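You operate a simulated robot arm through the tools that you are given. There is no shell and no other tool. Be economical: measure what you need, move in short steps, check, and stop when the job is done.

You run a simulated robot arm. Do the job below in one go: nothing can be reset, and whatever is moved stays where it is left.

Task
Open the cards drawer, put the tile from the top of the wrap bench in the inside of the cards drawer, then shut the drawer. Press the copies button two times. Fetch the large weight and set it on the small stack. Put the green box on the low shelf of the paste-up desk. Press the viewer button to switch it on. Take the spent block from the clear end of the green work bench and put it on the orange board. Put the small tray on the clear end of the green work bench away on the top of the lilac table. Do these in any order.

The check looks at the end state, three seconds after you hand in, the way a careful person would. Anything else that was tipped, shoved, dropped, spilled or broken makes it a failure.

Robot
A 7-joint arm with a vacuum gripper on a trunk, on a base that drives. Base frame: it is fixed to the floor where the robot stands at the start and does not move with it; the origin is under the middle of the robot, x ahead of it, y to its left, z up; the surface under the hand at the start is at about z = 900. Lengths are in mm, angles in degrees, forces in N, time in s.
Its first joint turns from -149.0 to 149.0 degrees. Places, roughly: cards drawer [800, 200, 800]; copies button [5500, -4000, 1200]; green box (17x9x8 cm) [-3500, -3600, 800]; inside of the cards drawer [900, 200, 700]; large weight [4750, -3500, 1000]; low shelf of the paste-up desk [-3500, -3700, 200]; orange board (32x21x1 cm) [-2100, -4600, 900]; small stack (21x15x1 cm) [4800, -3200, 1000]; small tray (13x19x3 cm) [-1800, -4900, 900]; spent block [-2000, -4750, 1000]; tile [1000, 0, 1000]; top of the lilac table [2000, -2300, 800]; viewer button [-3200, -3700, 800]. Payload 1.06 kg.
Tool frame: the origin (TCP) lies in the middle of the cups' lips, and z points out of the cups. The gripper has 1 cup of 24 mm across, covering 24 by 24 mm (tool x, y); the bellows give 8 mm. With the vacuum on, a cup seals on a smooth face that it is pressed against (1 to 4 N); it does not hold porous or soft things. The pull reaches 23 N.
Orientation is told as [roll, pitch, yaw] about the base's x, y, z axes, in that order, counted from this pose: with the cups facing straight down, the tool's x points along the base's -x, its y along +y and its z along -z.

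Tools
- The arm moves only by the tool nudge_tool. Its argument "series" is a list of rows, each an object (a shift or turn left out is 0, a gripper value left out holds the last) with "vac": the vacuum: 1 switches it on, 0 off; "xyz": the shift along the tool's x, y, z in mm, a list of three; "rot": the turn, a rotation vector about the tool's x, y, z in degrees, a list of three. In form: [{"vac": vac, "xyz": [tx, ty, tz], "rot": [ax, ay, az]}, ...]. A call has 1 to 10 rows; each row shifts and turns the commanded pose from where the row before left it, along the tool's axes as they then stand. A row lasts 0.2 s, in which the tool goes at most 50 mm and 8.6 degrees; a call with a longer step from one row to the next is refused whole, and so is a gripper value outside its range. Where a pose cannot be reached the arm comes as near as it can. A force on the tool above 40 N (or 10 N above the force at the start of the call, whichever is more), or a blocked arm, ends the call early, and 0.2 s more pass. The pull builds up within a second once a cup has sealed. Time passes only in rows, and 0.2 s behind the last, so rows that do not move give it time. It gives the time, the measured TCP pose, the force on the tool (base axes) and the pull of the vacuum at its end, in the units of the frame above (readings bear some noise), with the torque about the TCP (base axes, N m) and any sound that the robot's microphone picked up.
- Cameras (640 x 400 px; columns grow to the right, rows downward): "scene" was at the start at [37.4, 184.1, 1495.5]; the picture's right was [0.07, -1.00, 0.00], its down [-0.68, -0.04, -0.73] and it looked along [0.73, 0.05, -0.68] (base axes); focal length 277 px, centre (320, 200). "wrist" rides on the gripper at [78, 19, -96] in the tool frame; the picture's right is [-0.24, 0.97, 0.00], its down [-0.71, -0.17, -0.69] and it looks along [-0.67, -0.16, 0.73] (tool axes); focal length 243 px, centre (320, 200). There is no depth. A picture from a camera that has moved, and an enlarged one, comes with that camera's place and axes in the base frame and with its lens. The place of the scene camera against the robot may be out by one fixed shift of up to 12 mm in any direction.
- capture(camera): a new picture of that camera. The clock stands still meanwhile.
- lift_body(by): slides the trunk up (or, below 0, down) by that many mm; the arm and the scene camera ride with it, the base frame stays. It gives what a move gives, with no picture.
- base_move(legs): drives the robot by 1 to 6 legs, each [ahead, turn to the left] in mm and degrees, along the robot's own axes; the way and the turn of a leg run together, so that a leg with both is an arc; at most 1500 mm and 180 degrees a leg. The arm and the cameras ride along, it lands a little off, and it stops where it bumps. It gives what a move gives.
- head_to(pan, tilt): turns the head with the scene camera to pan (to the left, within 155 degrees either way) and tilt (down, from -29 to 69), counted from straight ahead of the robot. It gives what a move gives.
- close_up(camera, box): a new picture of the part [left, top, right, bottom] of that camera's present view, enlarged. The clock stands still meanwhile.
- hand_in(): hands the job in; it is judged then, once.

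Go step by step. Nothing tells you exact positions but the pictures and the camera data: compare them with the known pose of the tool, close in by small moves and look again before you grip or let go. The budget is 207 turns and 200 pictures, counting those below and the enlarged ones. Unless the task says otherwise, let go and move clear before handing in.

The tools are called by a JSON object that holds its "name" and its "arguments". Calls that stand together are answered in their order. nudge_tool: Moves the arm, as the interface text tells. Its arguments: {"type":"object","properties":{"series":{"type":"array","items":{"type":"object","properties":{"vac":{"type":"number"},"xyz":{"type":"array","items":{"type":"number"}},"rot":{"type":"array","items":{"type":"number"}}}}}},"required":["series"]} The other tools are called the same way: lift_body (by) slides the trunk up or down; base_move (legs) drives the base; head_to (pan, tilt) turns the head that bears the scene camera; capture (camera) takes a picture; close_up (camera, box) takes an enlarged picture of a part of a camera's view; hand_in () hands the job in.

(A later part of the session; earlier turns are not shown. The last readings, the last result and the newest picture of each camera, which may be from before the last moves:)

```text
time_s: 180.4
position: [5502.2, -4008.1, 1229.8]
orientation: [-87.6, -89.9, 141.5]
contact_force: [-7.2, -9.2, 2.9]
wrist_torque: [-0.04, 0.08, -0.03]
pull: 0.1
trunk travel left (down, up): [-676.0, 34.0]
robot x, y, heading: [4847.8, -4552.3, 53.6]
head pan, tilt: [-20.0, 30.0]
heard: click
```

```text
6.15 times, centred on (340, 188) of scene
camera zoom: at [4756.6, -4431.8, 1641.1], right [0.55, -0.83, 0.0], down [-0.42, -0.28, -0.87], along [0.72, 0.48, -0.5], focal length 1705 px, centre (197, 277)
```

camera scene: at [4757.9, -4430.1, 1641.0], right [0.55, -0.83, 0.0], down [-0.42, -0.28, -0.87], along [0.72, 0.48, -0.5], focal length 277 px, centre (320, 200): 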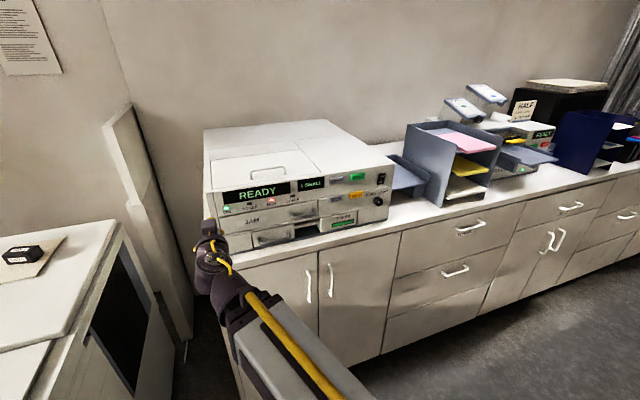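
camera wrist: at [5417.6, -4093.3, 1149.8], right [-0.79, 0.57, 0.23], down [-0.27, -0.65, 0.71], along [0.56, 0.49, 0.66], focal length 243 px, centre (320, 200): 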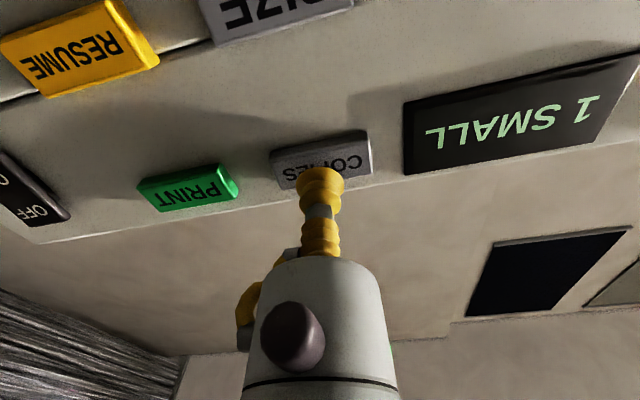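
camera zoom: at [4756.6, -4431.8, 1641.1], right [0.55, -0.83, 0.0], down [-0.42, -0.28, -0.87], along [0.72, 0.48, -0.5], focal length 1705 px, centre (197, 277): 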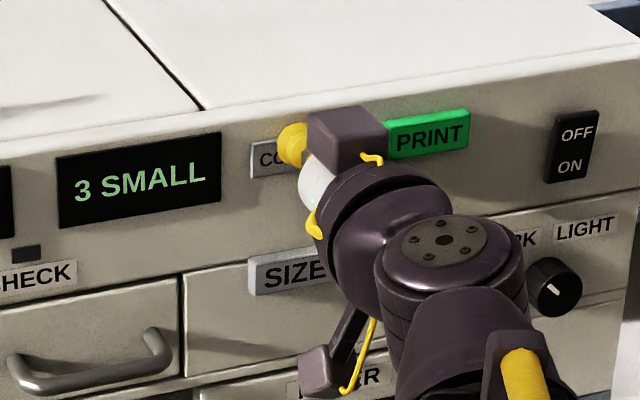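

The display shows 3 — two presses done. Withdrawing and backing out past the pallet.

{"name": "nudge_tool", "arguments": {"series": [{"xyz": [0, 0, -15]}, {"xyz": [0, 0, -45]}, {"xyz": [0, 0, -45]}, {"xyz": [0, 0, -40]}, {"rot": [0, 8.5, 0]}, {"rot": [0, 8.5, 0]}, {"rot": [0, 8.5, 0]}, {"rot": [0, 8.5, 0]}, {"rot": [0, 8.5, 0]}]}}

{"name": "base_move", "arguments": {"legs": [[0, -24.6], [-573, 0]]}}

{"name": "head_to", "arguments": {"pan": 150, "tilt": 15}}

{"name": "capture", "arguments": {"camera": "scene"}}

{"name": "head_to", "arguments": {"pan": -150, "tilt": 15}}

{"name": "capture", "arguments": {"camera": "scene"}}

```text
time_s: 182.4
position: [5416.2, -4122.7, 1226.9]
orientation: [-0.3, -47.2, 54.0]
contact_force: [0.3, 0.3, 0.9]
wrist_torque: [-0.01, -0.03, 0.02]
pull: 0.0
trunk travel left (down, up): [-676.0, 34.0]
robot x, y, heading: [4849.5, -4554.5, 53.3]
head pan, tilt: [-20.0, 30.0]
```

```text
time_s: 186.9
position: [5033.0, -4684.8, 1226.0]
orientation: [-0.2, -47.4, 29.9]
contact_force: [0.4, -0.9, 0.9]
wrist_torque: [0.01, 0.0, -0.01]
pull: 0.1
trunk travel left (down, up): [-676.0, 34.0]
robot x, y, heading: [4335.6, -4842.3, 29.6]
head pan, tilt: [-20.0, 30.0]
```

```text
time_s: 189.5
position: [5034.1, -4684.7, 1227.4]
orientation: [-0.3, -47.4, 30.0]
contact_force: [0.2, 0.6, -0.4]
wrist_torque: [0.03, 0.03, 0.02]
pull: 0.0
trunk travel left (down, up): [-676.0, 34.0]
robot x, y, heading: [4339.8, -4844.9, 29.5]
head pan, tilt: [150.0, 15.0]
```

```text
132 pictures are left
camera scene: at [4120.8, -4708.2, 1665.3], right [0.01, 1.0, 0.0], down [0.26, 0.0, -0.97], along [-0.97, 0.01, -0.26], focal length 277 px, centre (320, 200)
```

scene: 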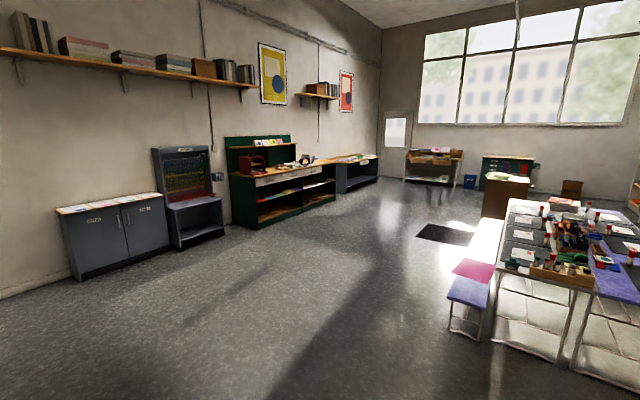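

```text
time_s: 193.6
position: [5033.9, -4684.4, 1228.1]
orientation: [-0.3, -47.5, 29.9]
contact_force: [-0.1, -0.9, 0.8]
wrist_torque: [0.02, -0.02, -0.03]
pull: 0.1
trunk travel left (down, up): [-676.0, 34.0]
robot x, y, heading: [4335.5, -4843.3, 29.3]
head pan, tilt: [-150.0, 15.0]
```

```text
131 pictures are left
camera scene: at [4166.9, -4789.5, 1665.3], right [-0.86, 0.51, 0.0], down [0.13, 0.22, -0.97], along [-0.49, -0.83, -0.26], focal length 277 px, centre (320, 200)
```

scene: 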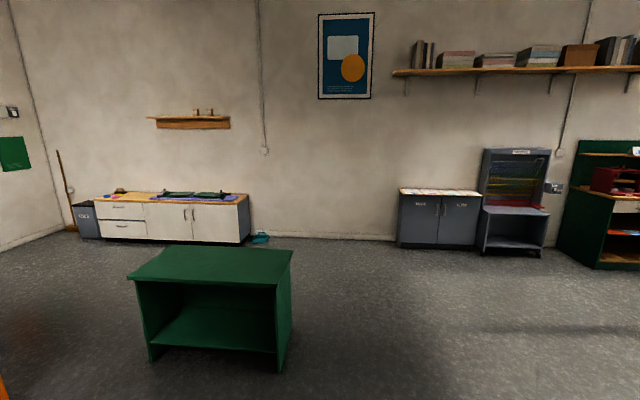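

Both presses are done and I'm clear. Next the green work bench across the room; turning and driving diagonally past the lilac seats.

{"name": "base_move", "arguments": {"legs": [[0, 140.6], [1400, 0], [1400, 0], [1400, 0], [1300, 0]]}}

{"name": "head_to", "arguments": {"pan": 50, "tilt": 20}}

{"name": "capture", "arguments": {"camera": "scene"}}

```text
time_s: 225.8
position: [-1691.5, -3386.3, 1226.9]
orientation: [-0.3, -47.3, 166.9]
contact_force: [-0.7, 0.6, 0.1]
wrist_torque: [-0.02, -0.01, 0.02]
pull: 0.0
trunk travel left (down, up): [-676.0, 34.0]
robot x, y, heading: [-1074.9, -3747.9, 166.6]
head pan, tilt: [-150.0, 15.0]
```

```text
time_s: 228.7
position: [-1691.2, -3386.0, 1227.4]
orientation: [-0.1, -47.4, 166.8]
contact_force: [-0.8, 1.3, 0.6]
wrist_torque: [-0.01, 0.03, 0.02]
pull: 0.1
trunk travel left (down, up): [-676.0, 34.0]
robot x, y, heading: [-1074.9, -3747.2, 166.3]
head pan, tilt: [50.0, 20.0]
```

```text
130 pictures are left
camera scene: at [-1146.5, -3967.4, 1657.1], right [-0.59, 0.81, 0.0], down [0.28, 0.2, -0.94], along [-0.76, -0.56, -0.34], focal length 277 px, centre (320, 200)
```

scene: 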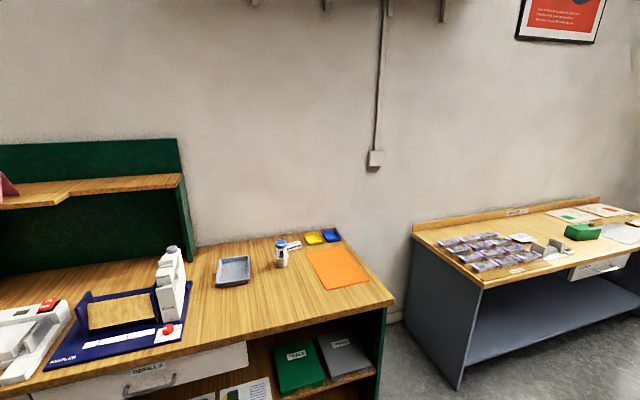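

I see the green work bench (tray, small block, orange board) and the paste-up desk with the green box at right. Enlarging.

{"name": "close_up", "arguments": {"camera": "scene", "box": [190, 210, 400, 340]}}

{"name": "close_up", "arguments": {"camera": "scene", "box": [400, 180, 640, 330]}}

```text
3.05 times, centred on (295, 275) of scene
camera zoom: at [-1146.5, -3967.4, 1657.1], right [-0.59, 0.81, 0.0], down [0.28, 0.2, -0.94], along [-0.76, -0.56, -0.34], focal length 844 px, centre (396, -29)
```

zoom: 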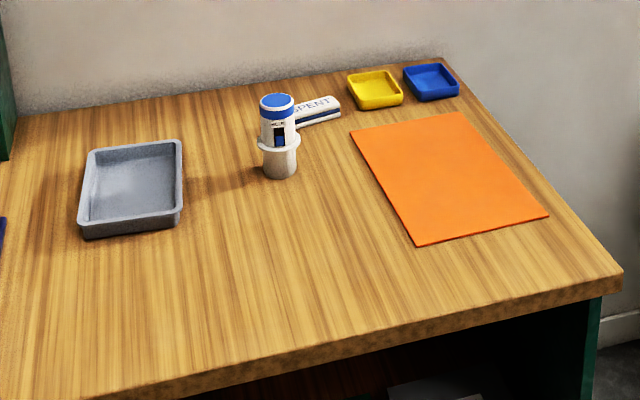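

```text
2.67 times, centred on (520, 255) of scene
camera zoom: at [-1146.5, -3967.4, 1657.1], right [-0.59, 0.81, 0.0], down [0.28, 0.2, -0.94], along [-0.76, -0.56, -0.34], focal length 739 px, centre (-213, 53)
```

zoom: 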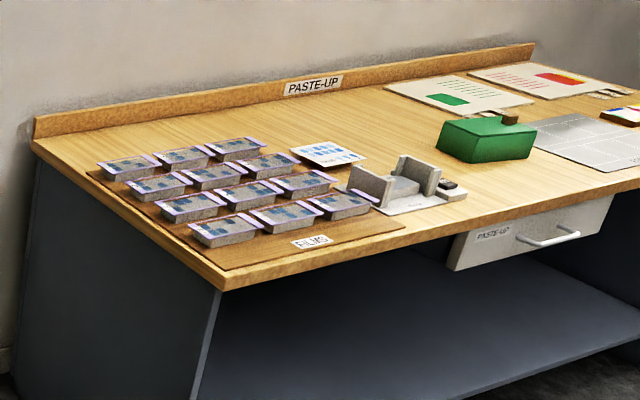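

The block standing beside a "SPENT" label and the tray are on the clear end; I'll drive up squarely to the bench for a closer look.

{"name": "base_move", "arguments": {"legs": [[0, 56.9], [565, 0], [0, 11.2]]}}

{"name": "head_to", "arguments": {"pan": 0, "tilt": 45}}

{"name": "capture", "arguments": {"camera": "scene"}}

{"name": "capture", "arguments": {"camera": "wrist"}}

```text
time_s: 235.2
position: [-2024.1, -4586.0, 1227.6]
orientation: [-0.2, -47.4, -123.6]
contact_force: [0.1, -0.8, 0.4]
wrist_torque: [-0.01, 0.03, 0.04]
pull: 0.1
trunk travel left (down, up): [-676.0, 34.0]
robot x, y, heading: [-1472.7, -4136.8, -124.1]
head pan, tilt: [50.0, 20.0]
```

```text
time_s: 236.4
position: [-2025.9, -4585.0, 1227.1]
orientation: [-0.2, -47.4, -123.7]
contact_force: [-0.3, 0.4, 0.0]
wrist_torque: [0.02, 0.02, 0.0]
pull: 0.1
trunk travel left (down, up): [-676.0, 34.0]
robot x, y, heading: [-1472.7, -4130.7, -124.0]
head pan, tilt: [0.0, 45.0]
```

```text
127 pictures are left
camera scene: at [-1353.6, -4249.6, 1618.5], right [-0.83, 0.56, 0.0], down [0.4, 0.59, -0.71], along [-0.4, -0.59, -0.71], focal length 277 px, centre (320, 200)
```

scene: 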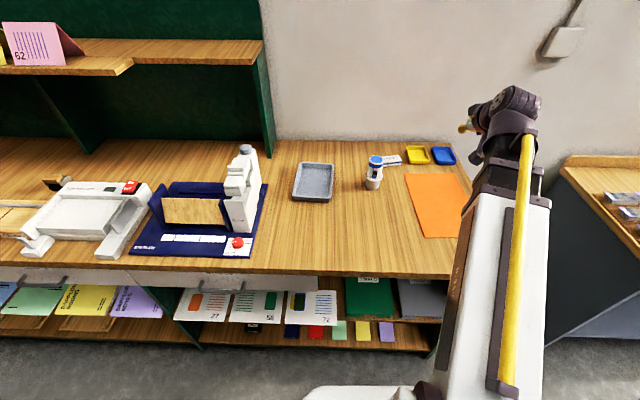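

```text
126 pictures are left
camera wrist: at [-1941.1, -4492.9, 1234.7], right [0.72, -0.67, 0.17], down [-0.13, 0.11, 0.99], along [-0.68, -0.73, 0.0], focal length 243 px, centre (320, 200)
```

wrist: 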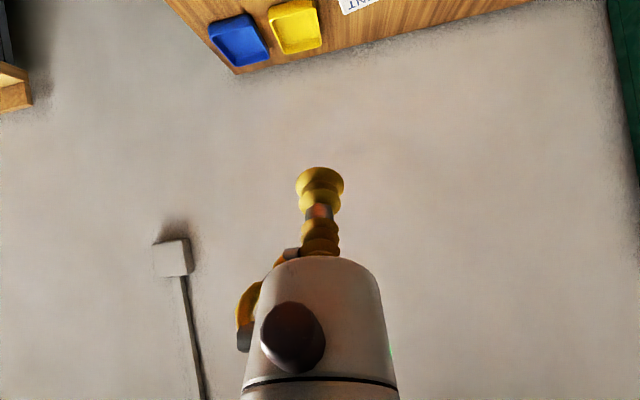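

{"name": "close_up", "arguments": {"camera": "scene", "box": [350, 130, 470, 205]}}

```text
5.33 times, centred on (410, 168) of scene
camera zoom: at [-1353.6, -4249.6, 1618.5], right [-0.83, 0.56, 0.0], down [0.4, 0.59, -0.71], along [-0.4, -0.59, -0.71], focal length 1477 px, centre (-160, 373)
```

zoom: 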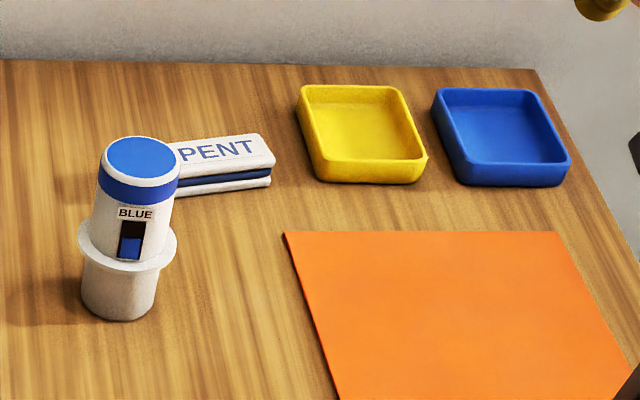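

The SPENT-labelled block is behind the blue vial. I'll move 40 mm closer, turn the tool down and look from above.

{"name": "base_move", "arguments": {"legs": [[40, 0]]}}

{"name": "nudge_tool", "arguments": {"series": [{"xyz": [-28, 0, 28], "rot": [0, 8, 0]}, {"xyz": [-28, 0, 28], "rot": [0, 8, 0]}, {"rot": [0, 8, 0]}, {"rot": [0, 8, 0]}, {"rot": [0, 8, 0]}, {"rot": [0, 7.3, 0]}]}}

{"name": "capture", "arguments": {"camera": "wrist"}}

```text
time_s: 237.3
position: [-2049.9, -4619.1, 1227.8]
orientation: [-0.2, -47.5, -123.7]
contact_force: [0.5, -0.4, 0.5]
wrist_torque: [-0.02, -0.01, -0.03]
pull: 0.0
trunk travel left (down, up): [-676.0, 34.0]
robot x, y, heading: [-1498.0, -4166.9, -124.2]
head pan, tilt: [0.0, 45.0]
```

```text
time_s: 238.7
position: [-2091.3, -4683.7, 1226.3]
orientation: [-0.2, 0.0, -123.8]
contact_force: [0.2, -0.5, -0.2]
wrist_torque: [-0.01, -0.01, 0.0]
pull: 0.0
trunk travel left (down, up): [-676.0, 34.0]
robot x, y, heading: [-1499.2, -4164.2, -123.9]
head pan, tilt: [0.0, 45.0]
```

```text
124 pictures are left
camera wrist: at [-2032.3, -4629.4, 1322.2], right [0.68, -0.74, 0.0], down [-0.54, -0.49, 0.69], along [-0.51, -0.46, -0.73], focal length 243 px, centre (320, 200)
```

wrist: 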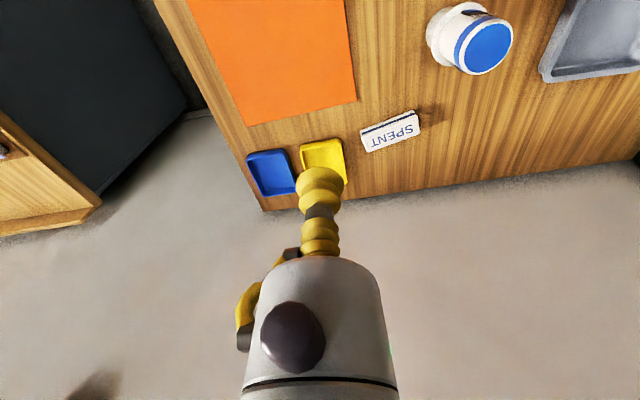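

{"name": "nudge_tool", "arguments": {"series": [{"xyz": [-30, 18, 30]}, {"xyz": [-30, 18, 30]}, {"xyz": [-30, 18, 30]}, {"xyz": [-30, 18, 30]}, {"xyz": [-30, 18, 30]}]}}

{"name": "capture", "arguments": {"camera": "wrist"}}

```text
time_s: 239.9
position: [-2104.5, -4858.1, 1074.0]
orientation: [-0.2, -0.1, -123.8]
contact_force: [0.1, 0.3, -0.7]
wrist_torque: [-0.02, 0.0, 0.0]
pull: 0.0
trunk travel left (down, up): [-676.0, 34.0]
robot x, y, heading: [-1496.7, -4170.8, -123.7]
head pan, tilt: [0.0, 45.0]
```

```text
123 pictures are left
camera wrist: at [-2045.2, -4802.7, 1169.8], right [0.68, -0.74, 0.0], down [-0.53, -0.49, 0.69], along [-0.51, -0.46, -0.73], focal length 243 px, centre (320, 200)
```

wrist: 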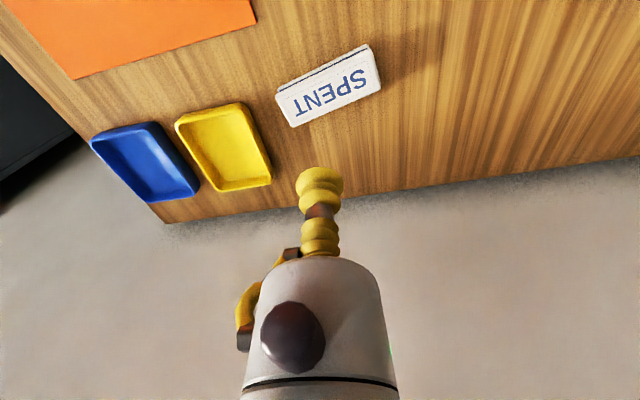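

{"name": "nudge_tool", "arguments": {"series": [{"xyz": [-1, 7, 35]}, {"xyz": [0, 0, 35]}, {"xyz": [0, 0, 35]}]}}

{"name": "capture", "arguments": {"camera": "wrist"}}

```text
time_s: 240.7
position: [-2096.6, -4863.1, 971.9]
orientation: [-0.1, -0.1, -123.8]
contact_force: [-0.4, 1.0, -0.6]
wrist_torque: [-0.03, 0.02, 0.02]
pull: 0.0
trunk travel left (down, up): [-676.0, 34.0]
robot x, y, heading: [-1495.3, -4164.4, -124.1]
head pan, tilt: [0.0, 45.0]
```

```text
122 pictures are left
camera wrist: at [-2037.3, -4808.2, 1066.7], right [0.68, -0.74, 0.0], down [-0.53, -0.49, 0.69], along [-0.51, -0.46, -0.73], focal length 243 px, centre (320, 200)
```

wrist: 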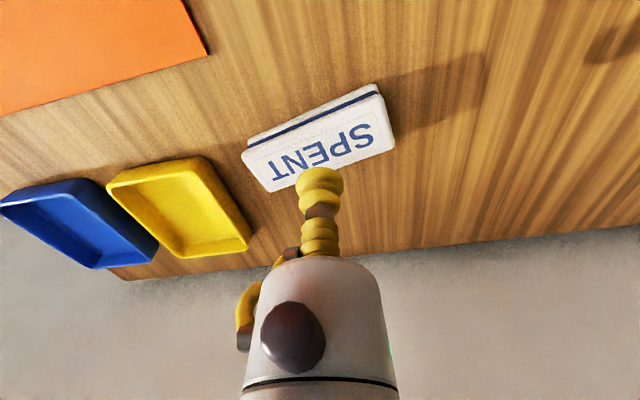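

Aligned over the block; descending with vacuum.

{"name": "nudge_tool", "arguments": {"series": [{"vac": 1, "xyz": [0, 0, 25]}, {"xyz": [0, 0, 8]}, {"xyz": [0, 0, 5]}, {"xyz": [0, 0, 4]}, {"xyz": [0, 0, 4]}, {"xyz": [0, 0, 3]}]}}

```text
time_s: 242.1
position: [-2097.0, -4862.1, 923.1]
orientation: [-0.2, -0.3, -123.9]
contact_force: [-2.8, -4.6, 17.9]
wrist_torque: [0.0, -0.01, -0.02]
pull: 23.4
trunk travel left (down, up): [-676.0, 34.0]
robot x, y, heading: [-1494.8, -4163.6, -124.0]
head pan, tilt: [0.0, 45.0]
```

{"name": "nudge_tool", "arguments": {"series": [{"xyz": [0, 0, -30]}, {"xyz": [0, 0, -40]}, {"xyz": [0, 0, -30]}, {"xyz": [32.4, -24.6, 0]}, {"xyz": [32.4, -24.6, 0]}, {"xyz": [32.4, -24.6, 0]}, {"xyz": [32.4, -24.6, 0]}, {"xyz": [32.4, -24.6, 0]}, {"xyz": [32.4, -24.6, 0]}, {"xyz": [32.4, -24.6, 0]}]}}

{"name": "capture", "arguments": {"camera": "wrist"}}

```text
time_s: 244.3
position: [-2112.0, -4579.4, 1020.4]
orientation: [-0.1, -0.1, -123.7]
contact_force: [-0.2, 0.3, -0.8]
wrist_torque: [0.02, 0.0, 0.0]
pull: 23.1
trunk travel left (down, up): [-676.0, 34.0]
robot x, y, heading: [-1498.2, -4167.3, -124.0]
head pan, tilt: [0.0, 45.0]
```

```text
121 pictures are left
camera wrist: at [-2052.8, -4523.8, 1117.2], right [0.68, -0.74, 0.0], down [-0.53, -0.49, 0.69], along [-0.51, -0.46, -0.73], focal length 243 px, centre (320, 200)
```

wrist: 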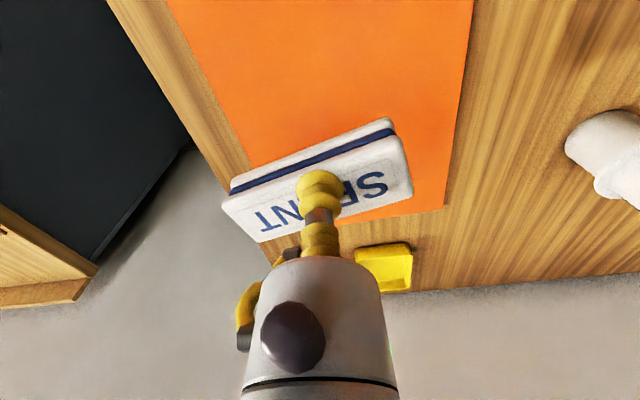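

Over the orange board's middle. Lowering.

{"name": "nudge_tool", "arguments": {"series": [{"xyz": [-6, 4, 30]}, {"xyz": [0, 0, 30]}, {"xyz": [0, 0, 15]}, {"xyz": [0, 0, 6]}, {"xyz": [0, 0, 4]}, {"xyz": [0, 0, 3]}]}}

```text
time_s: 245.7
position: [-2112.8, -4588.2, 930.5]
orientation: [-0.1, -0.1, -123.9]
contact_force: [0.1, 0.3, -0.3]
wrist_torque: [0.0, 0.0, 0.02]
pull: 23.0
trunk travel left (down, up): [-676.0, 34.0]
robot x, y, heading: [-1496.4, -4168.5, -124.1]
head pan, tilt: [0.0, 45.0]
```

{"name": "nudge_tool", "arguments": {"series": [{"xyz": [0, 0, 3]}, {"xyz": [0, 0, 2]}]}}

```text
time_s: 246.3
position: [-2112.8, -4587.4, 930.0]
orientation: [-0.1, -0.1, -123.7]
contact_force: [1.6, -0.4, 4.5]
wrist_torque: [0.01, 0.0, 0.01]
pull: 22.9
trunk travel left (down, up): [-676.0, 34.0]
robot x, y, heading: [-1495.1, -4168.5, -123.9]
head pan, tilt: [0.0, 45.0]
```

Touching down; releasing and rising.

{"name": "nudge_tool", "arguments": {"series": [{"vac": 0}, {}, {}, {}, {"xyz": [0, 0, -5]}, {"xyz": [0, 0, -30]}, {"xyz": [0, 0, -40]}, {"xyz": [0, 0, -45]}]}}

{"name": "capture", "arguments": {"camera": "wrist"}}

{"name": "capture", "arguments": {"camera": "scene"}}

```text
time_s: 248.1
position: [-2112.1, -4584.5, 1050.5]
orientation: [-0.2, -0.2, -123.8]
contact_force: [0.0, 0.3, 0.7]
wrist_torque: [0.0, 0.0, 0.0]
pull: 0.1
trunk travel left (down, up): [-676.0, 34.0]
robot x, y, heading: [-1499.5, -4166.7, -124.1]
head pan, tilt: [0.0, 45.0]
```

```text
120 pictures are left
camera wrist: at [-2052.7, -4529.9, 1146.0], right [0.68, -0.74, 0.0], down [-0.53, -0.49, 0.69], along [-0.51, -0.46, -0.73], focal length 243 px, centre (320, 200)
```

wrist: 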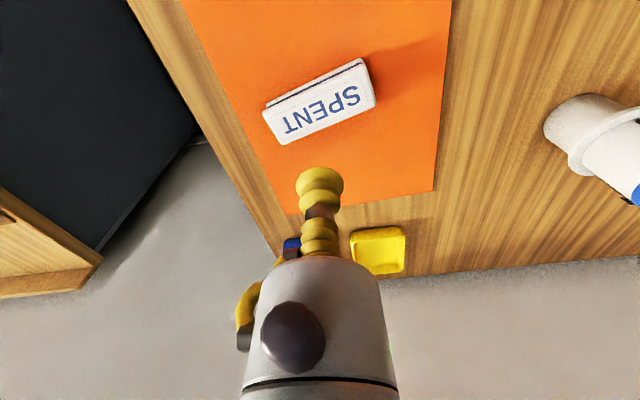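

```text
119 pictures are left
camera scene: at [-1376.5, -4283.4, 1618.4], right [-0.83, 0.56, 0.0], down [0.4, 0.59, -0.71], along [-0.4, -0.59, -0.71], focal length 277 px, centre (320, 200)
```

scene: 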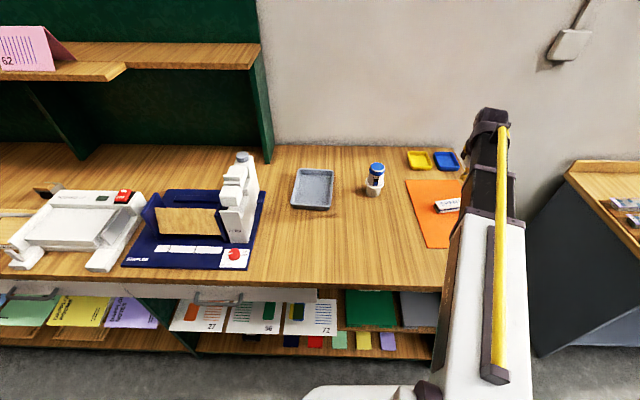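

The SPENT block lies on the orange board. Next the paste-up desk to the right: I'll raise and tuck the arm, then drive over.

{"name": "nudge_tool", "arguments": {"series": [{"xyz": [0, 0, -45]}, {"xyz": [0, 0, -45]}, {"xyz": [0, 0, -40]}, {"rot": [0, -8.5, 0]}, {"rot": [0, -8.5, 0]}, {"rot": [0, -8.5, 0]}, {"rot": [0, -8.5, 0]}, {"rot": [0, -8.5, 0]}, {"xyz": [20, 40, -20]}, {"xyz": [20, 40, -20]}]}}

{"name": "base_move", "arguments": {"legs": [[-300, 0], [0, -91.5], [900, 0], [895, 0], [0, 90]]}}

{"name": "capture", "arguments": {"camera": "scene"}}

```text
time_s: 250.3
position: [-2013.1, -4581.0, 1184.7]
orientation: [-0.2, -42.7, -123.7]
contact_force: [0.8, 0.5, -0.6]
wrist_torque: [-0.01, -0.01, 0.0]
pull: 0.0
trunk travel left (down, up): [-676.0, 34.0]
robot x, y, heading: [-1495.4, -4167.0, -124.3]
head pan, tilt: [0.0, 45.0]
```

```text
time_s: 268.9
position: [-3362.2, -3263.5, 1184.8]
orientation: [-0.2, -42.6, -125.3]
contact_force: [0.0, -0.2, -0.4]
wrist_torque: [0.03, 0.02, -0.02]
pull: 0.1
trunk travel left (down, up): [-676.0, 34.0]
robot x, y, heading: [-2831.7, -2864.2, -125.3]
head pan, tilt: [0.0, 45.0]
```

```text
118 pictures are left
camera scene: at [-2717.4, -2984.0, 1618.4], right [-0.81, 0.58, 0.0], down [0.41, 0.57, -0.71], along [-0.41, -0.57, -0.71], focal length 277 px, centre (320, 200)
```

scene: 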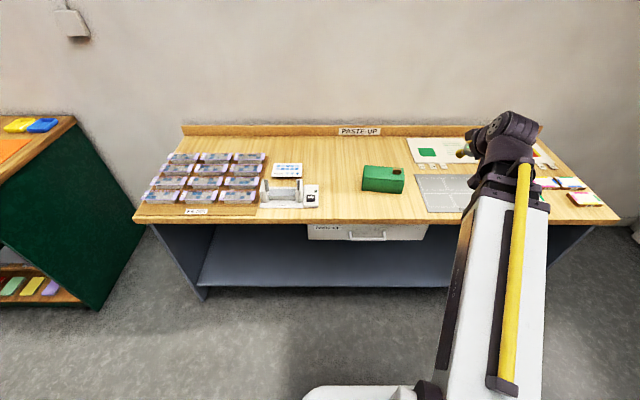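

The paste-up desk is ahead: viewer left of the green box. Enlarging.

{"name": "close_up", "arguments": {"camera": "scene", "box": [240, 145, 440, 270]}}

{"name": "close_up", "arguments": {"camera": "scene", "box": [130, 190, 450, 390]}}

```text
3.20 times, centred on (340, 208) of scene
camera zoom: at [-2717.4, -2984.0, 1618.4], right [-0.81, 0.58, 0.0], down [0.41, 0.57, -0.71], along [-0.41, -0.57, -0.71], focal length 886 px, centre (256, 176)
```

zoom: 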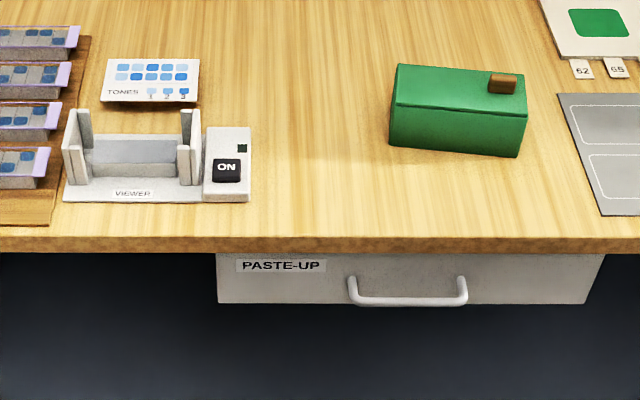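

```text
2.00 times, centred on (290, 290) of scene
camera zoom: at [-2717.4, -2984.0, 1618.4], right [-0.81, 0.58, 0.0], down [0.41, 0.57, -0.71], along [-0.41, -0.57, -0.71], focal length 554 px, centre (380, 20)
```

zoom: 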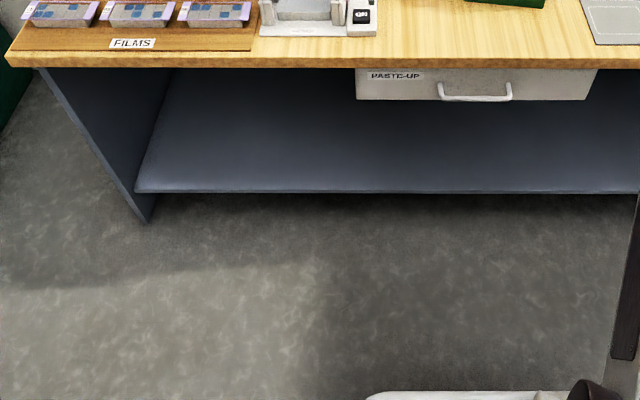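

The ON button is on the viewer's top at ≈ (-3174, -3683, 790); box top at ≈ (-3498, -3590, 830). Moving up to the desk, lowering the trunk, and turning the tool down.

{"name": "base_move", "arguments": {"legs": [[320, 0]]}}

{"name": "nudge_tool", "arguments": {"series": [{"rot": [0, 8.5, 0]}, {"rot": [0, 8.5, 0]}, {"rot": [0, 8.5, 0]}, {"rot": [0, 8.5, 0]}, {"rot": [0, 8.6, 0]}]}}

{"name": "lift_body", "arguments": {"by": -200}}

{"name": "capture", "arguments": {"camera": "wrist"}}

{"name": "capture", "arguments": {"camera": "scene"}}

```text
time_s: 271.0
position: [-3541.4, -3527.8, 1184.0]
orientation: [-0.1, -42.6, -124.7]
contact_force: [0.1, -0.7, 0.0]
wrist_torque: [-0.01, -0.02, -0.03]
pull: 0.1
trunk travel left (down, up): [-676.0, 34.0]
robot x, y, heading: [-3013.4, -3121.4, -125.2]
head pan, tilt: [0.0, 45.0]
```

```text
time_s: 272.2
position: [-3542.2, -3526.8, 1184.8]
orientation: [-0.1, 0.1, -124.9]
contact_force: [0.0, 0.3, -0.4]
wrist_torque: [0.02, 0.02, -0.02]
pull: 0.1
trunk travel left (down, up): [-676.0, 34.0]
robot x, y, heading: [-3021.7, -3125.2, -125.1]
head pan, tilt: [0.0, 45.0]
```

```text
time_s: 274.4
position: [-3541.6, -3527.2, 985.3]
orientation: [-0.1, 0.1, -124.8]
contact_force: [-0.5, -0.4, 0.2]
wrist_torque: [0.02, -0.02, -0.03]
pull: 0.0
trunk travel left (down, up): [-476.0, 234.0]
robot x, y, heading: [-3016.2, -3126.8, -125.0]
head pan, tilt: [0.0, 45.0]
```

```text
115 pictures are left
camera wrist: at [-3480.7, -3473.8, 1080.6], right [0.66, -0.75, 0.0], down [-0.54, -0.48, 0.69], along [-0.51, -0.45, -0.73], focal length 243 px, centre (320, 200)
```

wrist: 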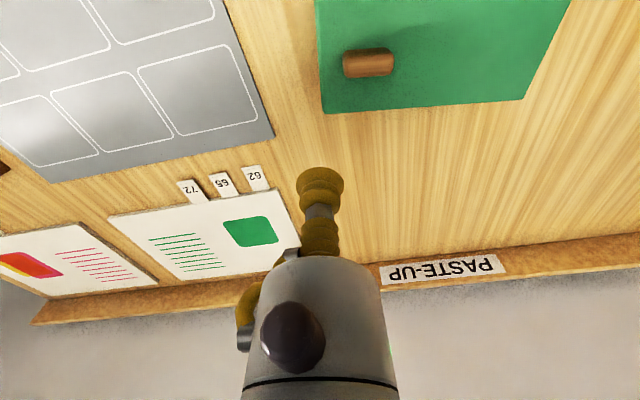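

```text
114 pictures are left
camera scene: at [-2899.7, -3241.1, 1418.5], right [-0.82, 0.57, 0.0], down [0.41, 0.58, -0.71], along [-0.41, -0.58, -0.71], focal length 277 px, centre (320, 200)
```

scene: 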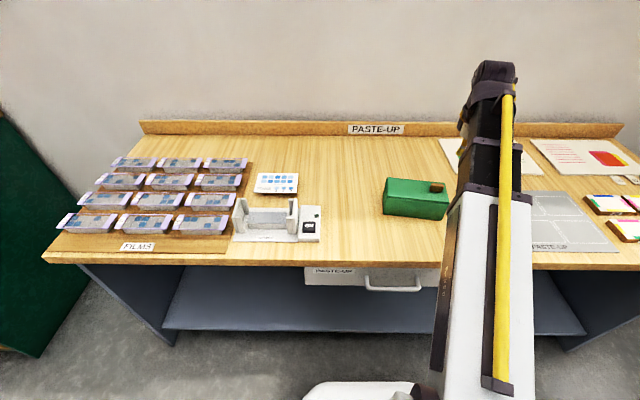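

{"name": "nudge_tool", "arguments": {"series": [{"xyz": [9.2, 43.5, 0]}, {"xyz": [9.2, 43.5, 0]}, {"xyz": [9.2, 43.5, 0]}, {"xyz": [9.2, 43.5, 0]}, {"xyz": [9.2, 43.5, 0]}, {"xyz": [9.2, 43.5, 0]}, {"xyz": [9.2, 43.5, 0]}, {"xyz": [9.2, 43.5, 0]}, {"xyz": [9.2, 43.5, 0]}]}}

{"name": "capture", "arguments": {"camera": "wrist"}}

```text
time_s: 276.4
position: [-3169.6, -3679.1, 983.6]
orientation: [-0.2, 0.0, -124.7]
contact_force: [0.2, -0.5, -0.1]
wrist_torque: [0.02, -0.01, 0.02]
pull: 0.1
trunk travel left (down, up): [-476.0, 234.0]
robot x, y, heading: [-3017.7, -3121.2, -125.0]
head pan, tilt: [0.0, 45.0]
```

```text
113 pictures are left
camera wrist: at [-3109.7, -3625.6, 1079.6], right [0.66, -0.75, 0.0], down [-0.54, -0.48, 0.69], along [-0.51, -0.45, -0.73], focal length 243 px, centre (320, 200)
```

wrist: 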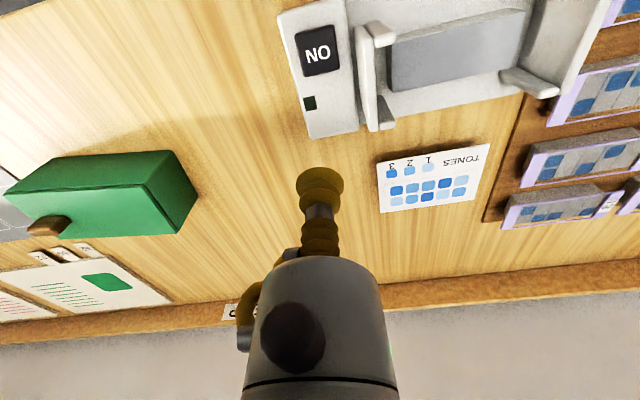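

{"name": "nudge_tool", "arguments": {"series": [{"xyz": [8, 0, 35]}, {"xyz": [8, 0, 35]}, {"xyz": [0, 0, 40]}]}}

{"name": "capture", "arguments": {"camera": "wrist"}}

{"name": "close_up", "arguments": {"camera": "scene", "box": [230, 180, 350, 255]}}

```text
time_s: 277.2
position: [-3160.7, -3666.1, 872.2]
orientation: [-0.1, 0.0, -124.8]
contact_force: [0.0, 0.3, 0.0]
wrist_torque: [0.03, 0.02, -0.02]
pull: 0.0
trunk travel left (down, up): [-476.0, 234.0]
robot x, y, heading: [-3018.3, -3119.4, -125.1]
head pan, tilt: [0.0, 45.0]
```

```text
112 pictures are left
camera wrist: at [-3099.9, -3612.6, 968.1], right [0.66, -0.75, 0.0], down [-0.54, -0.48, 0.69], along [-0.51, -0.45, -0.73], focal length 243 px, centre (320, 200)
```

wrist: 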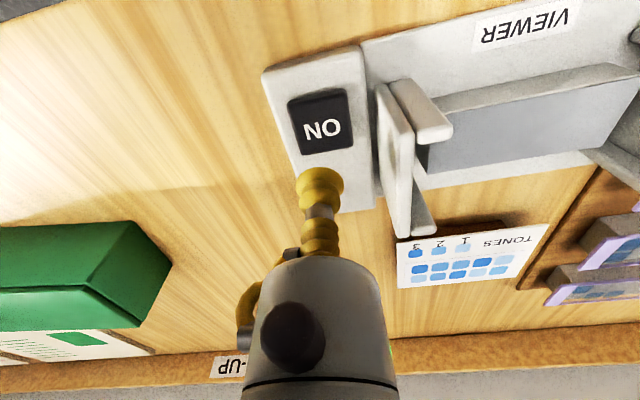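

```text
5.33 times, centred on (290, 218) of scene
camera zoom: at [-2899.6, -3241.1, 1418.5], right [-0.82, 0.57, 0.0], down [0.41, 0.58, -0.71], along [-0.41, -0.58, -0.71], focal length 1477 px, centre (480, 107)
```

zoom: 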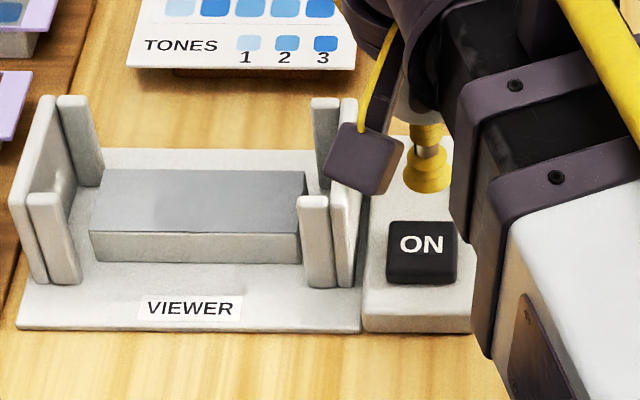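

Aligned over ON within 8 mm. Pressing down slowly.

{"name": "nudge_tool", "arguments": {"series": [{"xyz": [-7, -1, 30]}, {"xyz": [0, 0, 30]}, {"xyz": [0, 0, 8]}]}}

{"name": "capture", "arguments": {"camera": "wrist"}}

{"name": "close_up", "arguments": {"camera": "scene", "box": [230, 180, 350, 255]}}

```text
time_s: 277.9
position: [-3168.2, -3676.5, 812.5]
orientation: [0.0, -0.6, -124.7]
contact_force: [-0.8, -0.5, 29.0]
wrist_torque: [0.05, -0.02, -0.06]
pull: 0.1
trunk travel left (down, up): [-476.0, 234.0]
robot x, y, heading: [-3018.9, -3119.7, -124.9]
head pan, tilt: [0.0, 45.0]
heard: click
stopped in row 3: the force on the tool passed its limit at 70 N (the readings are from after the stop); the commanded pose is now the measured one
```

```text
110 pictures are left
camera wrist: at [-3108.5, -3621.3, 908.0], right [0.66, -0.75, 0.0], down [-0.54, -0.48, 0.69], along [-0.52, -0.46, -0.72], focal length 243 px, centre (320, 200)
```

wrist: 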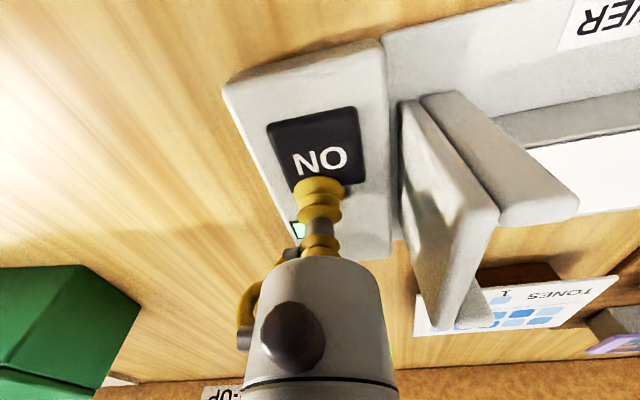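

```text
5.33 times, centred on (290, 218) of scene
camera zoom: at [-2899.3, -3239.4, 1419.1], right [-0.82, 0.57, 0.0], down [0.41, 0.58, -0.71], along [-0.41, -0.58, -0.71], focal length 1477 px, centre (480, 107)
```

zoom: 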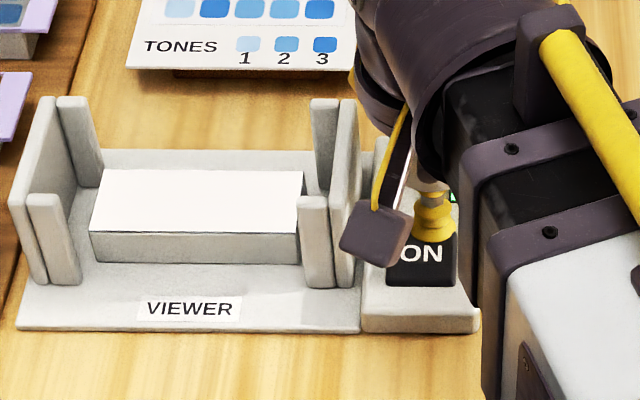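

A click, and the viewer is lit white — it's on. Rising straight up and checking.

{"name": "nudge_tool", "arguments": {"series": [{"xyz": [0, 0, -20]}, {"xyz": [0, 0, -40]}, {"xyz": [0, 0, -40]}, {"xyz": [0, 0, -40]}, {"xyz": [0, 0, -40]}]}}

{"name": "capture", "arguments": {"camera": "wrist"}}

```text
time_s: 279.1
position: [-3167.7, -3675.1, 992.5]
orientation: [0.0, -0.4, -124.8]
contact_force: [0.1, -0.6, 0.7]
wrist_torque: [0.01, -0.02, 0.03]
pull: 0.2
trunk travel left (down, up): [-476.0, 234.0]
robot x, y, heading: [-3020.1, -3123.5, -125.2]
head pan, tilt: [0.0, 45.0]
```

```text
108 pictures are left
camera wrist: at [-3107.6, -3620.3, 1086.3], right [0.66, -0.75, 0.0], down [-0.54, -0.48, 0.69], along [-0.52, -0.46, -0.72], focal length 243 px, centre (320, 200)
```

wrist: 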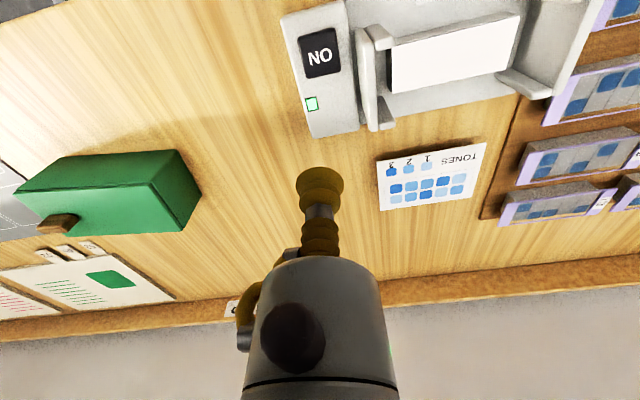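

Viewer is on and unmoved. Now over to the green box.

{"name": "nudge_tool", "arguments": {"series": [{"xyz": [-9, -44, 0]}, {"xyz": [-9, -44, 0]}, {"xyz": [-9, -44, 0]}, {"xyz": [-9, -44, 0]}, {"xyz": [-9, -44, 0]}, {"xyz": [-9, -44, 0]}, {"xyz": [-9, -44, 0]}]}}

{"name": "capture", "arguments": {"camera": "wrist"}}

{"name": "close_up", "arguments": {"camera": "scene", "box": [340, 150, 500, 250]}}

```text
time_s: 280.7
position: [-3457.5, -3552.1, 994.0]
orientation: [0.0, -0.4, -124.7]
contact_force: [0.1, 0.6, 0.4]
wrist_torque: [0.0, -0.04, 0.0]
pull: 0.0
trunk travel left (down, up): [-476.0, 234.0]
robot x, y, heading: [-3018.3, -3118.8, -124.9]
head pan, tilt: [0.0, 45.0]
```

```text
107 pictures are left
camera wrist: at [-3397.1, -3497.2, 1089.1], right [0.66, -0.75, 0.0], down [-0.54, -0.48, 0.69], along [-0.52, -0.46, -0.72], focal length 243 px, centre (320, 200)
```

wrist: 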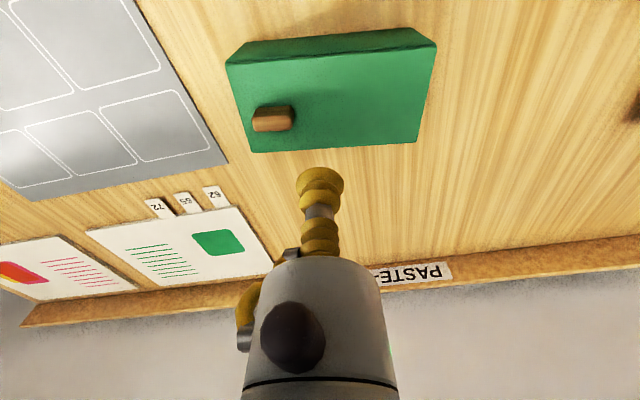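

```text
4.00 times, centred on (420, 200) of scene
camera zoom: at [-2899.7, -3241.4, 1418.4], right [-0.82, 0.57, 0.0], down [0.41, 0.58, -0.71], along [-0.41, -0.58, -0.71], focal length 1108 px, centre (-80, 200)
```

zoom: 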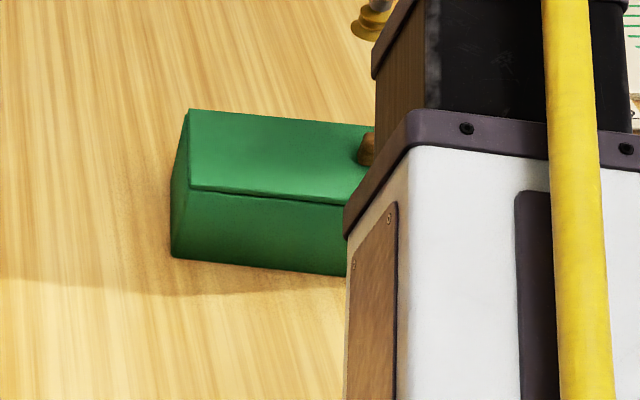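

The box top (z≈868) centre is at ≈ (-3454, -3562). Descending.

{"name": "nudge_tool", "arguments": {"series": [{"xyz": [-6, 9, 30]}, {"xyz": [0, 0, 30]}, {"xyz": [0, 0, 25]}]}}

{"name": "capture", "arguments": {"camera": "wrist"}}

```text
time_s: 281.5
position: [-3453.3, -3561.8, 907.2]
orientation: [0.0, -0.5, -124.9]
contact_force: [0.1, 0.6, 0.0]
wrist_torque: [0.01, 0.0, 0.03]
pull: 0.1
trunk travel left (down, up): [-476.0, 234.0]
robot x, y, heading: [-3015.1, -3123.7, -125.3]
head pan, tilt: [0.0, 45.0]
```

```text
105 pictures are left
camera wrist: at [-3393.0, -3507.9, 1001.8], right [0.66, -0.75, 0.0], down [-0.54, -0.48, 0.69], along [-0.52, -0.46, -0.72], focal length 243 px, centre (320, 200)
```

wrist: 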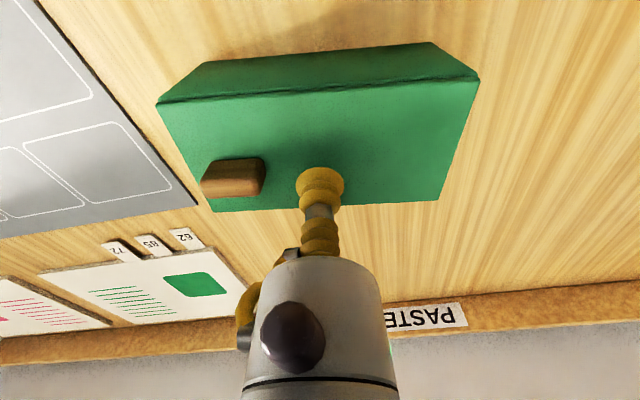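

{"name": "nudge_tool", "arguments": {"series": [{"vac": 1, "xyz": [-8, -3, 20]}, {"xyz": [0, 0, 8]}, {"xyz": [0, 0, 5]}, {"xyz": [0, 0, 4]}, {"xyz": [0, 0, 4]}]}}

```text
time_s: 282.7
position: [-3463.2, -3566.2, 866.9]
orientation: [-0.2, -0.6, -124.8]
contact_force: [-9.3, -7.8, 26.7]
wrist_torque: [0.15, -0.12, 0.09]
pull: 22.5
trunk travel left (down, up): [-476.0, 234.0]
robot x, y, heading: [-3014.5, -3118.8, -125.2]
head pan, tilt: [0.0, 45.0]
```

Sealed. Lifting the box straight up and checking its weight.

{"name": "nudge_tool", "arguments": {"series": [{"xyz": [0, 0, -5]}, {"xyz": [0, 0, -10]}, {"xyz": [0, 0, -25]}, {"xyz": [0, 0, -30]}, {"xyz": [0, 0, -30]}]}}

{"name": "capture", "arguments": {"camera": "scene"}}

```text
time_s: 283.9
position: [-3461.1, -3564.9, 966.3]
orientation: [0.0, -0.3, -124.8]
contact_force: [-0.8, -0.3, -0.9]
wrist_torque: [0.0, 0.02, 0.02]
pull: 23.0
trunk travel left (down, up): [-476.0, 234.0]
robot x, y, heading: [-3018.2, -3121.4, -124.8]
head pan, tilt: [0.0, 45.0]
```

```text
104 pictures are left
camera scene: at [-2899.9, -3241.4, 1418.4], right [-0.82, 0.57, 0.0], down [0.41, 0.58, -0.71], along [-0.41, -0.58, -0.71], focal length 277 px, centre (320, 200)
```

scene: 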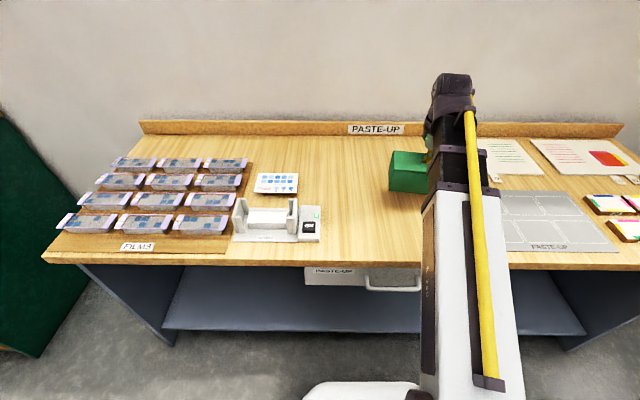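

The box is light and held. I'll back off from the desk, shift left to the open part under the desk (left of the drawer), then lower.

{"name": "base_move", "arguments": {"legs": [[-400, 0], [0, 90], [500, 0], [0, -90]]}}

{"name": "lift_body", "arguments": {"by": -474}}

{"name": "capture", "arguments": {"camera": "scene"}}

{"name": "capture", "arguments": {"camera": "wrist"}}

```text
time_s: 296.4
position: [-2886.1, -3504.2, 966.1]
orientation: [0.0, -0.4, -130.2]
contact_force: [0.1, -1.0, -1.1]
wrist_torque: [0.04, 0.01, 0.01]
pull: 23.3
trunk travel left (down, up): [-476.0, 234.0]
robot x, y, heading: [-2403.3, -3103.9, -130.4]
head pan, tilt: [0.0, 45.0]
```

```text
refused: -474 is not a number from -400 to 400
```

```text
103 pictures are left
camera scene: at [-2298.1, -3233.8, 1418.4], right [-0.76, 0.65, 0.0], down [0.46, 0.54, -0.71], along [-0.46, -0.54, -0.71], focal length 277 px, centre (320, 200)
```

scene: 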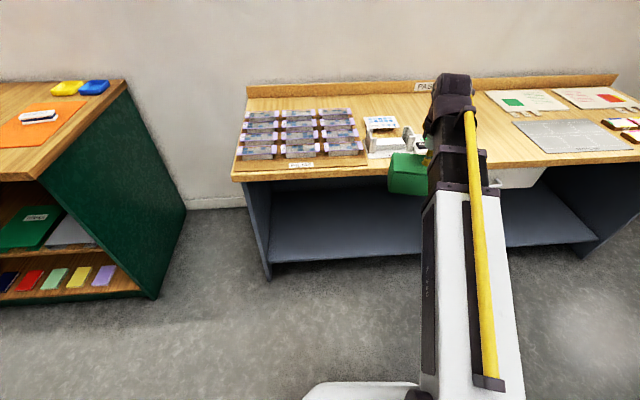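

```text
102 pictures are left
camera wrist: at [-2820.1, -3455.1, 1061.1], right [0.59, -0.81, 0.0], down [-0.58, -0.43, 0.69], along [-0.56, -0.41, -0.72], focal length 243 px, centre (320, 200)
```

wrist: 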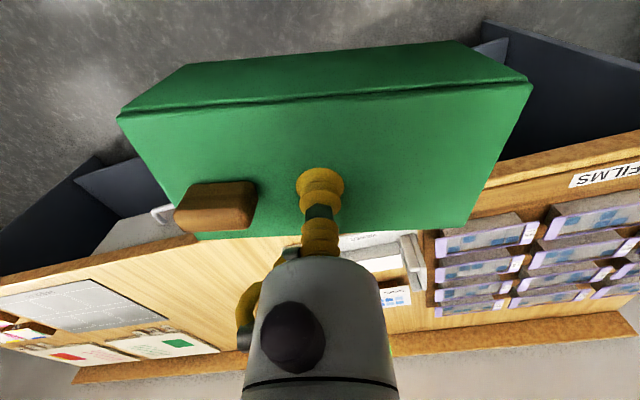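

Heading drifted; correcting by 5°, shifting the tool left 90 mm and lowering the trunk in two steps.

{"name": "base_move", "arguments": {"legs": [[0, 5]]}}

{"name": "lift_body", "arguments": {"by": -300}}

{"name": "nudge_tool", "arguments": {"series": [{"xyz": [0, 30, 0]}, {"xyz": [0, 30, 0]}, {"xyz": [0, 30, 0]}]}}

{"name": "lift_body", "arguments": {"by": -174}}

{"name": "capture", "arguments": {"camera": "scene"}}

{"name": "capture", "arguments": {"camera": "wrist"}}

```text
time_s: 297.3
position: [-2848.7, -3545.2, 964.5]
orientation: [0.1, -0.4, -125.1]
contact_force: [0.6, -0.2, -0.7]
wrist_torque: [0.01, 0.02, -0.02]
pull: 23.0
trunk travel left (down, up): [-476.0, 234.0]
robot x, y, heading: [-2406.1, -3102.6, -125.3]
head pan, tilt: [0.0, 45.0]
```

```text
time_s: 300.3
position: [-2849.0, -3544.8, 666.0]
orientation: [0.0, -0.4, -125.1]
contact_force: [1.1, 0.9, -1.6]
wrist_torque: [0.0, -0.02, -0.01]
pull: 22.8
trunk travel left (down, up): [-176.0, 534.0]
robot x, y, heading: [-2405.1, -3104.7, -125.4]
head pan, tilt: [0.0, 45.0]
```

```text
time_s: 301.1
position: [-2775.6, -3595.8, 667.8]
orientation: [0.0, -0.4, -125.3]
contact_force: [0.2, -0.2, -1.7]
wrist_torque: [0.0, 0.01, 0.0]
pull: 22.6
trunk travel left (down, up): [-176.0, 534.0]
robot x, y, heading: [-2407.4, -3103.4, -125.4]
head pan, tilt: [0.0, 45.0]
```

```text
time_s: 303.1
position: [-2776.5, -3596.6, 494.1]
orientation: [-0.1, -0.4, -125.1]
contact_force: [1.3, 0.3, -1.6]
wrist_torque: [0.01, 0.0, -0.02]
pull: 22.8
trunk travel left (down, up): [-2.0, 708.0]
robot x, y, heading: [-2401.3, -3104.5, -125.5]
head pan, tilt: [0.0, 45.0]
```

```text
101 pictures are left
camera scene: at [-2286.4, -3224.0, 944.5], right [-0.82, 0.58, 0.0], down [0.41, 0.58, -0.71], along [-0.41, -0.58, -0.71], focal length 277 px, centre (320, 200)
```

scene: 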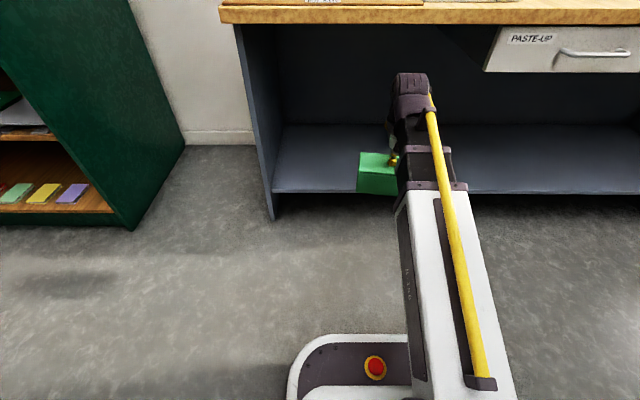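

```text
100 pictures are left
camera wrist: at [-2714.7, -3541.6, 588.6], right [0.66, -0.75, 0.0], down [-0.55, -0.48, 0.69], along [-0.52, -0.46, -0.72], focal length 243 px, centre (320, 200)
```

wrist: 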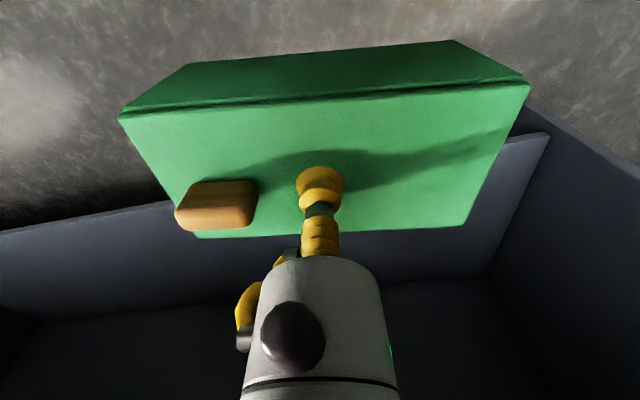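

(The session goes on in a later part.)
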